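You operate a simulated robot arm through the tools that you are given. There is no shell and no other tool. Be economical: measure what you need, move in short steps, check, and stop when the job is done.

The job below is to be done with a simulated robot arm. You get a single attempt, and the scene is never put back.

## Task
Open the medium drawer.

It is judged by the outcome, as a careful person would: the job done as asked, and still so three seconds after it is handed in. It fails if anything else is knocked over, pushed out of place, dropped, spilled or broken.

## Robot
A 6-joint arm with a two-finger parallel gripper, fixed in place. Base frame: the origin is at the foot of the arm, x ahead of it, y to its left, z up. Lengths are in mm, angles in rad, forces in N, time in s.
With the tool pointing down near the work surface it reaches from about 200 to 620 mm from the base axis. Its first joint turns from -1.152 to 1.152 rad. Payload 2.7 kg.
Tool frame: the origin (TCP) lies between the finger pads and is the grasp point; the fingertips stand 23 mm ahead of it; z points along the fingers, y is the line along which they close. The gripper opens to 94 mm. The fingers are 38 mm wide and 10 mm thick; the gripper's body (54 by 96 mm) begins 39 mm behind the TCP.
Orientation is that of the tool frame in the base frame, as a unit quaternion [w, x, y, z]. With the fingers straight down and closing along the base's y, the tool's x points along the base's -x, its y along +y and its z along -z.

## Interface
- The arm moves only by the tool apply_moves. Its argument "series" is a list of rows, each a list of 3 entries, a list of its own where there are three numbers: the shift along the base's x, y, z in mm, then the turn, a rotation vector about the base's x, y, z in rad, then the gripper command, from -1 (shut) to 1 (fully open), values between in proportion. In form: [[[x, y, z], [ax, ay, az], gripper], ...]. A call has 1 to 20 rows; each row shifts and turns the commanded pose from where the row before left it. Each row takes 0.2 s and may step no farther than 50 mm and 0.15 rad from the row before; otherwise, or with a gripper value out of range, the whole call is refused. Where a pose cannot be reached the arm comes as near as it can. A force on the tool above 40 N (or 10 N above the force at the start of the call, whichever is more), or a blocked arm, ends the call early, and 0.2 s more pass. The fingers move at their own pace (about 45 mm/s each) and stop on an object; they squeeze with about 26 N. The grip force told is the motor's: it shows also when the fingers shut on nothing. Time passes only in rows, and 0.2 s behind the last, so rows that do not move let the fingers close. It gives the time, the measured TCP pose, the force on the tool (base axes), the opening and the grip force at its end, in the units of the frame above (readings bear some noise).
- Cameras (640 x 400 px; columns grow to the right, rows downward): "scene" is fixed at [59.2, -431.8, 1385.9]; the picture's right is [0.87, -0.49, 0.00], its down [-0.37, -0.65, -0.67] and it looks along [0.33, 0.58, -0.74] (base axes); focal length 346 px, centre (320, 200). "wrist" rides on the gripper at [-39, 0, -44] in the tool frame; the picture's right is [0.00, -1.00, 0.00], its down [0.97, 0.00, -0.24] and it looks along [0.24, 0.00, 0.97] (tool axes); focal length 218 px, centre (320, 200).
- capture(camera): a new picture of that camera. No time passes.
- point_at(camera, pixels): for up to 12 pixels [column, row] of the newest picture of that camera ("zoom" is the newest enlarged one), the place [x, y, z] in the base frame of the surface seen there, good to about 2 mm. No time passes.
- enlarge(camera, box): a new picture of the part [left, top, right, bottom] of that camera's present view, enlarged. No time passes.
- close_job(): hands the job in; it is judged then, once.

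Work in short steps. Measure before you move; look again where a grasp or a placing could have gone wrong, and mend it. You have 60 turns and 22 pictures in all, those below and enlarged ones among them. Open the gripper and draw the arm clear of the work before you hand the job in, unless the task says otherwise; then end with one line.

The tools are called after ">>>" as name(argument=value, ...) on one line, values as JSON. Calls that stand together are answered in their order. apply_moves: Moves the arm, as the interface text tells. Its arguments: {"type":"object","properties":{"series":{"type":"array","items":{"type":"array"}}},"required":["series"]} The other tools are called the same way: capture (camera) takes a picture; point_at (camera, pixels) gives the place of the surface under pixels of a picture; enlarge (camera, box) takes an enlarged picture of a part of a camera's view; close_job () hands the job in.

At the start:

```text
time: 0.0
position: [386.0, 164.4, 945.7]
tool_rot: [0.0, 0.0, 1.0, 0.0]
contact_force: [-1.2, 0.1, -0.1]
gripper_width: 94.1
gripper_force: 0.2
```

scene: 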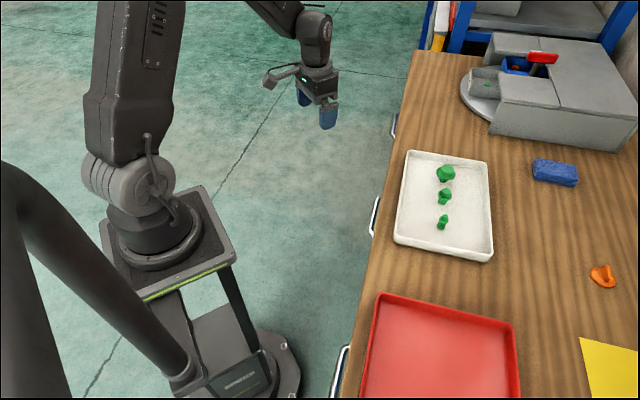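
wrist: 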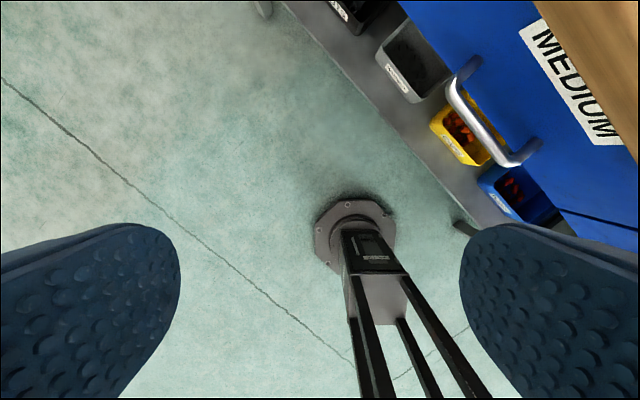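

The wrist view shows a handle from about (455,90) to (530,155) on the drawer labelled MEDIUM. I'll measure the handle, the drawer front and the bench handles in the scene view.

>>> point_at(camera="wrist", pixels=[[474, 66], [454, 90], [470, 118], [490, 142], [515, 160], [536, 147], [500, 60], [545, 40], [600, 120], [570, 180], [430, 20], [520, 110]])

>>> point_at(camera="scene", pixels=[[375, 200], [371, 234], [377, 197], [373, 216], [394, 125], [342, 350], [336, 380], [415, 55], [380, 230], [346, 348]])

>>> enlarge(camera="scene", box=[320, 80, 480, 400])

```text
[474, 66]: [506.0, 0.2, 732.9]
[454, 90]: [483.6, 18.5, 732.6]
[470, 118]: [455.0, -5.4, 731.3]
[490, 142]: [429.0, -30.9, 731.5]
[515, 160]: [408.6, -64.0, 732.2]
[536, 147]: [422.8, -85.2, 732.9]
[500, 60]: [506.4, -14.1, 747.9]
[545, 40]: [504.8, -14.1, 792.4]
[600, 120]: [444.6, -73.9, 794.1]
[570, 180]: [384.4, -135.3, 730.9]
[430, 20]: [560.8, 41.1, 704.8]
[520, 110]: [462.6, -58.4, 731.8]
```

```text
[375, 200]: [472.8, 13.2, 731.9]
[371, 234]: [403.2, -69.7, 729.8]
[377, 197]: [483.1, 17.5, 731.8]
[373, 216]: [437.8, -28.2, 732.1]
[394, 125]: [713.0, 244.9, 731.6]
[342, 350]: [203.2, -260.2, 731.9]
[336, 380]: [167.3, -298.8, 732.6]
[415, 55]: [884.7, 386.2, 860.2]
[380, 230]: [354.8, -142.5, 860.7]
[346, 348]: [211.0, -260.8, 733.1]
```

```text
1.25 times, centred on (400, 240) of scene
```

zoom: 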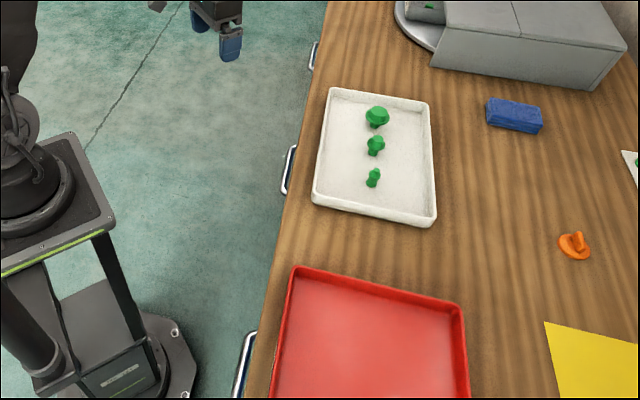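

Bar end points (483,18,732) and (408,-64,732) put the handle centre near (445,-23,732). The drawer front lies about 38 mm behind it, with the outward normal (-0.71,0.71,0). I'll yaw the tool 45° and tilt it 0.9 rad towards the drawer, staying well clear of the bench.

>>> apply_moves(series=[[[0, 0, 0], [0, 0, 0.131], 1], [[0, 0, 0], [0, 0, 0.131], 1], [[0, 0, 0], [0, 0, 0.131], 1], [[0, 0, 0], [0, 0, 0.131], 1], [[0, 0, 0], [0, 0, 0.131], 1], [[0, 0, 0], [0, 0, 0.1304], 1], [[0, -15, -10], [-0.106, -0.106, 0], 1], [[0, -20, -10], [-0.106, -0.106, 0], 1], [[0, -20, -20], [-0.106, -0.106, 0], 1], [[0, -20, -20], [-0.106, -0.106, 0], 1], [[-5, -20, -20], [-0.106, -0.106, 0], 1], [[-7, -22, -20], [-0.106, -0.106, 0], 1], [[0, 0, 0], [0, 0, 0], 1]])

```text
time: 2.8
position: [373.5, 46.9, 844.9]
tool_rot: [0.167, -0.344, 0.832, -0.402]
contact_force: [-0.1, -0.4, 0.6]
gripper_width: 94.1
gripper_force: 0.0
```

The pose was reached as commanded. I'll take a wrist picture to check the handle before approaching.

>>> capture(camera="wrist")

```text
18 pictures are left
```

wrist: 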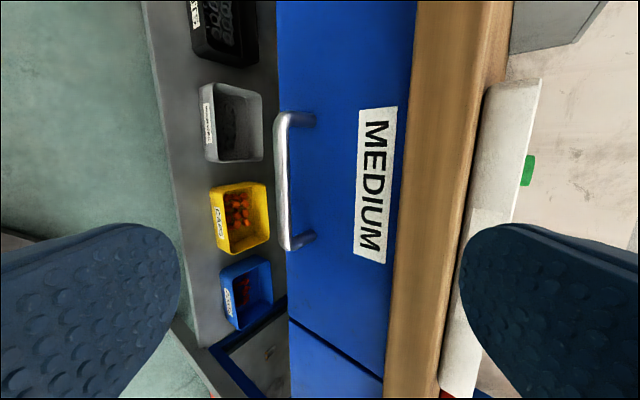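

The handle runs from (290,120) to (295,240), with small bins at (240,215) below it. I'll measure the bar, the front and the bins.

>>> point_at(camera="wrist", pixels=[[281, 150], [281, 180], [281, 210], [288, 180], [300, 118], [305, 236], [283, 240], [280, 122], [310, 180], [268, 215], [245, 90], [440, 200]])

```text
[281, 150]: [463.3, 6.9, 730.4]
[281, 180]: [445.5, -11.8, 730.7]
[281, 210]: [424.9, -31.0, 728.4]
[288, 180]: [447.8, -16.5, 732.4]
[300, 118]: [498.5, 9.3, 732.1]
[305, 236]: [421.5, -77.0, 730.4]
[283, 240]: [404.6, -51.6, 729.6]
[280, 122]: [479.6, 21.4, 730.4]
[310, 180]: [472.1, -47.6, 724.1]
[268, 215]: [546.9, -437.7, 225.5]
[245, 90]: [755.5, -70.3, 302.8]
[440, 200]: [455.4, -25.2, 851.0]
```

The bar centre is about (446,-20,727). The bins are far below, and the drawer front is 37 mm behind the bar. I'll tilt further to 1.25 rad, narrow the opening to about 40 mm and go to a standoff 80 mm out.

>>> apply_moves(series=[[[0, 0, 0], [-0.0825, -0.0825, 0], -0.15], [[0, 0, 0], [-0.0825, -0.0825, 0], -0.15], [[0, 0, 0], [-0.0825, -0.0825, 0], -0.15], [[5, -3, -30], [0, 0, 0], -0.15], [[5, -3, -30], [0, 0, 0], -0.15], [[5, -3.5, -31], [0, 0, 0], -0.15], [[0, 0, 0], [0, 0, 0], -0.15]])

>>> capture(camera="wrist")

```text
time: 4.4
position: [388.8, 36.7, 755.0]
tool_rot: [0.223, -0.31, 0.749, -0.541]
contact_force: [0.8, 0.4, -0.3]
gripper_width: 40.1
gripper_force: 0.0
```

```text
17 pictures are left
```

wrist: 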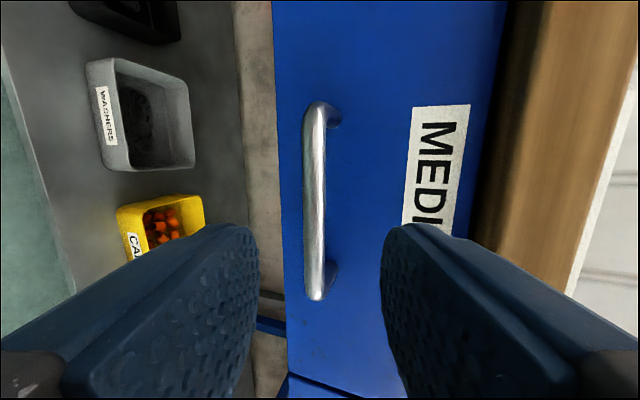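

The bar at column ~317 sits centred between the fingers (255 and 383). I'll advance 79 mm along the tool axis with the gripper at 40 mm.

>>> apply_moves(series=[[[11, -11, -5], [0, 0, 0], -0.15], [[11, -11, -5], [0, 0, 0], -0.15], [[11, -11, -5], [0, 0, 0], -0.15], [[10, -10, -5], [0, 0, 0], -0.15], [[10, -10, -5], [0, 0, 0], -0.15], [[0, 0, 0], [0, 0, 0], -0.15]])

>>> capture(camera="wrist")

```text
time: 5.8
position: [442.5, -16.2, 730.7]
tool_rot: [0.224, -0.31, 0.749, -0.54]
contact_force: [-0.3, 1.1, 1.2]
gripper_width: 39.9
gripper_force: 0.0
```

```text
16 pictures are left
```

wrist: 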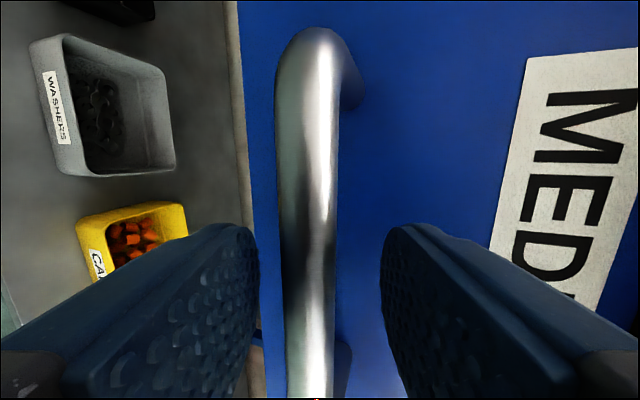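

The bar is between the fingers with no contact and sits about 2 mm low. I'll lower 2 mm and close.

>>> apply_moves(series=[[[0, 0, -2], [0, 0, 0], -0.15], [[0, 0, 0], [0, 0, 0], -1], [[0, 0, 0], [0, 0, 0], -1], [[0, 0, 0], [0, 0, 0], -1], [[0, 0, 0], [0, 0, 0], -1]])

```text
time: 7.0
position: [440.2, -15.3, 726.6]
tool_rot: [0.223, -0.311, 0.75, -0.54]
contact_force: [1.7, 2.0, -9.3]
gripper_width: 14.1
gripper_force: 44.9
```

The bar is gripped at 14 mm opening. I'll pull gently along the outward normal for 40 mm.

>>> apply_moves(series=[[[-4, 4, 1.5], [0, 0, 0], -1], [[-6, 6, 0], [0, 0, 0], -1], [[-6, 6, 0], [0, 0, 0], -1], [[-6, 6, 0], [0, 0, 0], -1], [[-6, 6, 0], [0, 0, 0], -1], [[0, 0, 0], [0, 0, 0], -1]])

```text
time: 8.1
position: [418.6, 8.0, 726.9]
tool_rot: [0.223, -0.312, 0.752, -0.537]
contact_force: [3.0, 4.2, -4.2]
gripper_width: 13.7
gripper_force: 45.3
stopped in row 5: the force on the tool passed its limit (the readings are from after the stop); the commanded pose is now the measured one
```

The TCP moved about 32 mm with the grip held, then the force limit stopped it. I'll look to see whether the drawer moved or the grip slid.

>>> capture(camera="wrist")

>>> enlarge(camera="scene", box=[300, 120, 460, 220])

```text
15 pictures are left
```

wrist: 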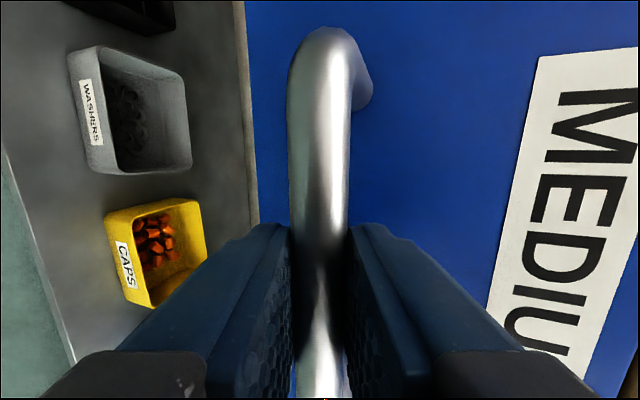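

```text
4.00 times, centred on (380, 170) of scene
```

zoom: 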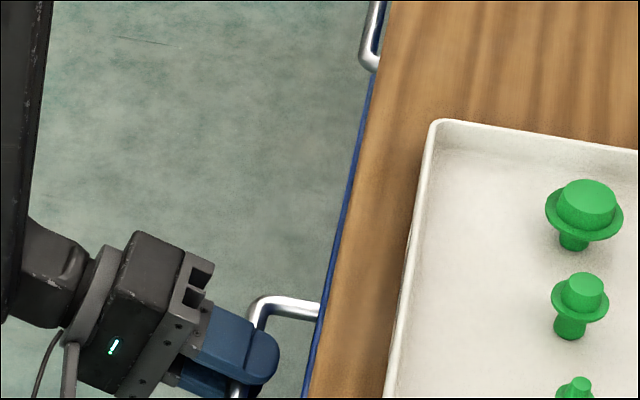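

The drawer front (blue) now shows past the bench edge, so it is opening and the grip is holding. I'll continue with smaller steps to limit the force.

>>> apply_moves(series=[[[-2, 2, 0], [0, 0, 0], -1], [[-3, 3, 0], [0, 0, 0], -1], [[-3, 3, 0], [0, 0, 0], -1], [[-3, 3, 0], [0, 0, 0], -1], [[-3, 3, 0], [0, 0, 0], -1], [[-3, 3, 0], [0, 0, 0], -1], [[-3, 3, 0], [0, 0, 0], -1], [[-3, 3, 0], [0, 0, 0], -1], [[-3, 3, 0], [0, 0, 0], -1], [[-3, 3, 0], [0, 0, 0], -1], [[-3, 3, 0], [0, 0, 0], -1], [[-3, 3, 0], [0, 0, 0], -1]])

```text
time: 10.7
position: [383.0, 43.2, 726.5]
tool_rot: [0.222, -0.312, 0.751, -0.538]
contact_force: [0.4, -1.2, -20.4]
gripper_width: 14.0
gripper_force: 45.5
```

No trouble in the pull so far (about 82 mm out). The handle presses the tool down by 20 N, so I'll lower slightly and continue.

>>> apply_moves(series=[[[0, 0, -1], [0, 0, 0], -1], [[-3, 3, -0.5], [0, 0, 0], -1], [[-4, 4, 0], [0, 0, 0], -1], [[-4, 4, 0], [0, 0, 0], -1], [[-4, 4, 0], [0, 0, 0], -1], [[-4, 4, 0], [0, 0, 0], -1], [[-4, 4, 0], [0, 0, 0], -1], [[-4, 4, 0], [0, 0, 0], -1], [[-4, 4, 0], [0, 0, 0], -1], [[-4, 4, 0], [0, 0, 0], -1], [[-4, 4, 0], [0, 0, 0], -1], [[-4, 4, 0], [0, 0, 0], -1], [[-4, 4, 0], [0, 0, 0], -1]])

>>> capture(camera="scene")

```text
time: 13.5
position: [337.7, 89.3, 727.2]
tool_rot: [0.224, -0.312, 0.75, -0.538]
contact_force: [-1.3, -2.9, 32.6]
gripper_width: 13.7
gripper_force: 45.4
```

```text
13 pictures are left
```

scene: 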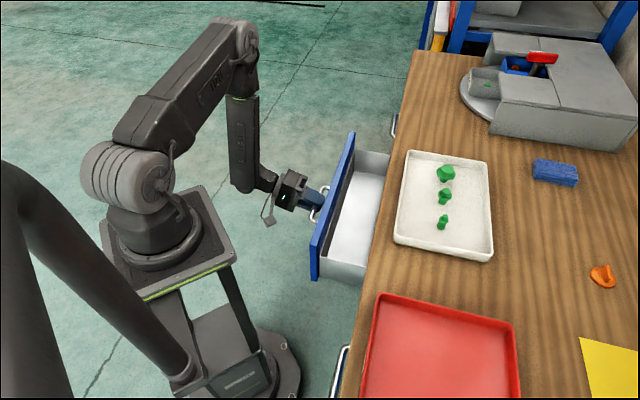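

The drawer is open about 147 mm, and the vertical force is now +33 N. I'll raise 1 mm and pull further.

>>> apply_moves(series=[[[0, 0, 0.8], [0, 0, 0], -1], [[-3, 3, 0], [0, 0, 0], -1], [[-4, 4, 0], [0, 0, 0], -1], [[-4, 4, 0], [0, 0, 0], -1], [[-4, 4, 0], [0, 0, 0], -1], [[-4, 4, 0], [0, 0, 0], -1], [[-4, 4, 0], [0, 0, 0], -1], [[-4, 4, 0], [0, 0, 0], -1], [[-4, 4, 0], [0, 0, 0], -1], [[-4, 4, 0], [0, 0, 0], -1], [[-4, 4, 0], [0, 0, 0], -1], [[-4, 4, 0], [0, 0, 0], -1]])

```text
time: 16.1
position: [293.8, 132.5, 727.2]
tool_rot: [0.223, -0.311, 0.751, -0.539]
contact_force: [6.0, 4.1, 24.8]
gripper_width: 13.9
gripper_force: 45.3
```

About 208 mm out. I'll pull a little further to find the end of travel.

>>> apply_moves(series=[[[0, 0, 0.6], [0, 0, 0], -1], [[-4, 4, 0], [0, 0, 0], -1], [[-4, 4, 0], [0, 0, 0], -1], [[-4, 4, 0], [0, 0, 0], -1], [[-4, 4, 0], [0, 0, 0], -1], [[-4, 4, 0], [0, 0, 0], -1], [[-4, 4, 0], [0, 0, 0], -1], [[-4, 4, 0], [0, 0, 0], -1], [[-4, 4, 0], [0, 0, 0], -1], [[-4, 4, 0], [0, 0, 0], -1], [[-4, 4, 0], [0, 0, 0], -1]])

>>> capture(camera="scene")

```text
time: 18.5
position: [264.8, 159.9, 727.6]
tool_rot: [0.222, -0.313, 0.752, -0.536]
contact_force: [-6.5, -3.8, 1.7]
gripper_width: 13.7
gripper_force: 45.2
out of reach, approached as far as the arm can: row 9, 10, 11
```

```text
12 pictures are left
```

scene: 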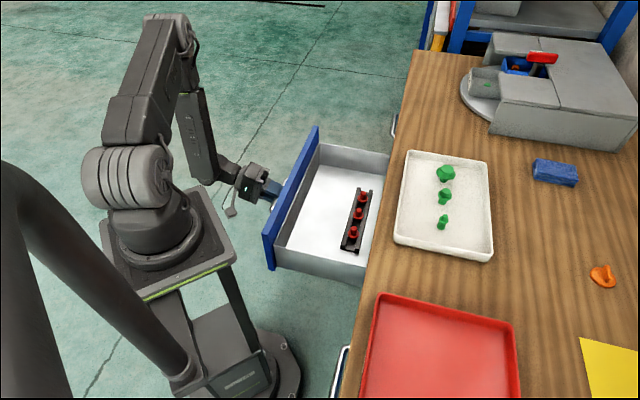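

The drawer is about 248 mm out with its contents in view, and the arm has reached its limit. I'll release by opening to 40 mm and letting it settle.

>>> apply_moves(series=[[[0, 0, 0], [0, 0, 0], -0.15], [[0, 0, 0], [0, 0, 0], -0.15], [[0, 0, 0], [0, 0, 0], -0.15], [[0, 0, 0], [0, 0, 0], -0.15]])

>>> capture(camera="wrist")

```text
time: 19.5
position: [265.0, 161.8, 727.6]
tool_rot: [0.223, -0.312, 0.751, -0.537]
contact_force: [0.7, -0.8, -0.2]
gripper_width: 40.2
gripper_force: 0.0
```

```text
11 pictures are left
```

wrist: 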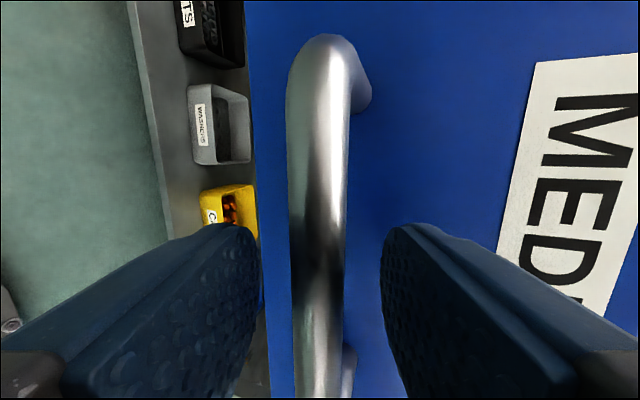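

The bar is free and centred. There is no room to back straight out, so I'll slide sideways along the bar (+x,+y), easing outward; the handle's posts pass between the fingers.

>>> apply_moves(series=[[[7, 7, 0], [0, 0, 0], -0.15], [[7, 7, 0], [0, 0, 0], -0.15], [[6, 8, 0], [0, 0, 0], -0.15], [[5, 9, 0], [0, 0, 0], -0.15], [[5, 9, 0], [0, 0, 0], -0.15], [[5, 9, 0], [0, 0, 0], -0.15], [[5, 9, 0], [0, 0, 0], -0.15], [[5, 9, 0], [0, 0, 0], -0.15], [[5, 9, 0], [0, 0, 0], -0.15], [[5, 9, 0], [0, 0, 0], -0.15], [[0, 0, 0], [0, 0, 0], -0.15]])

>>> capture(camera="scene")

```text
time: 21.9
position: [320.7, 247.0, 726.2]
tool_rot: [0.222, -0.312, 0.751, -0.538]
contact_force: [0.0, 0.1, -0.3]
gripper_width: 39.9
gripper_force: 0.0
```

```text
10 pictures are left
```

scene: 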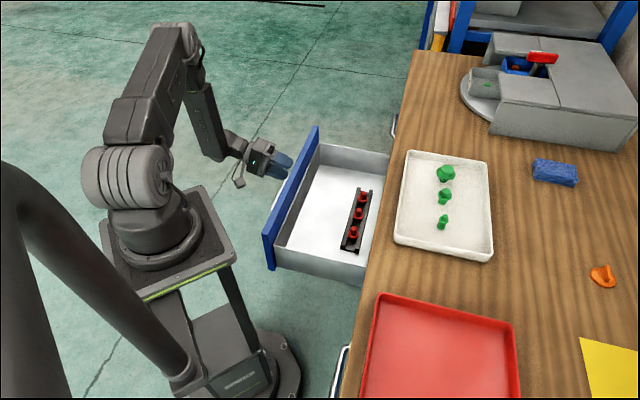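

The fingers are past the end of the handle and the drawer hasn't moved. I'll draw outward and up, opening the gripper once clear.

>>> apply_moves(series=[[[2, 10, 0], [0, 0, 0], -0.15], [[0, 10, 0], [0, 0, 0], -0.15], [[0, 10, 5], [0, 0, 0], -0.15], [[0, 10, 10], [0, 0, 0], -0.15], [[0, 10, 20], [0, 0, 0], 0], [[0, 5, 25], [0, 0, 0], 1], [[0, 5, 25], [0, 0, 0], 1], [[0, 0, 30], [0, 0, 0], 1], [[0, 0, 30], [0, 0, 0], 1], [[0, 0, 30], [0, 0, 0], 1], [[0, 0, 0], [0, 0, 0], 1]])

>>> capture(camera="scene")

```text
time: 24.3
position: [340.6, 295.6, 901.5]
tool_rot: [0.222, -0.313, 0.751, -0.537]
contact_force: [-0.3, 0.0, -0.7]
gripper_width: 94.0
gripper_force: 0.1
out of reach, approached as far as the arm can: row 3, 4, 5, 7
```

```text
9 pictures are left
```

scene: 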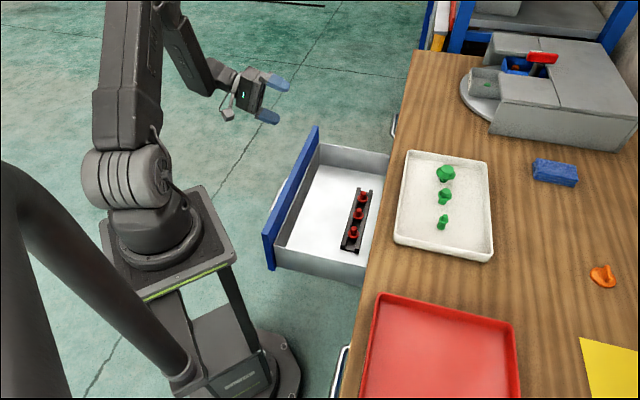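

The arm is clear, the gripper is open, the drawer stays open and nothing else has moved, so I'm handing the job in.

>>> close_job()

```text
The job is handed in.
```

The medium drawer is open by about 248 mm, as far as the arm could pull it; nothing else was disturbed, and the arm is clear with its gripper open.
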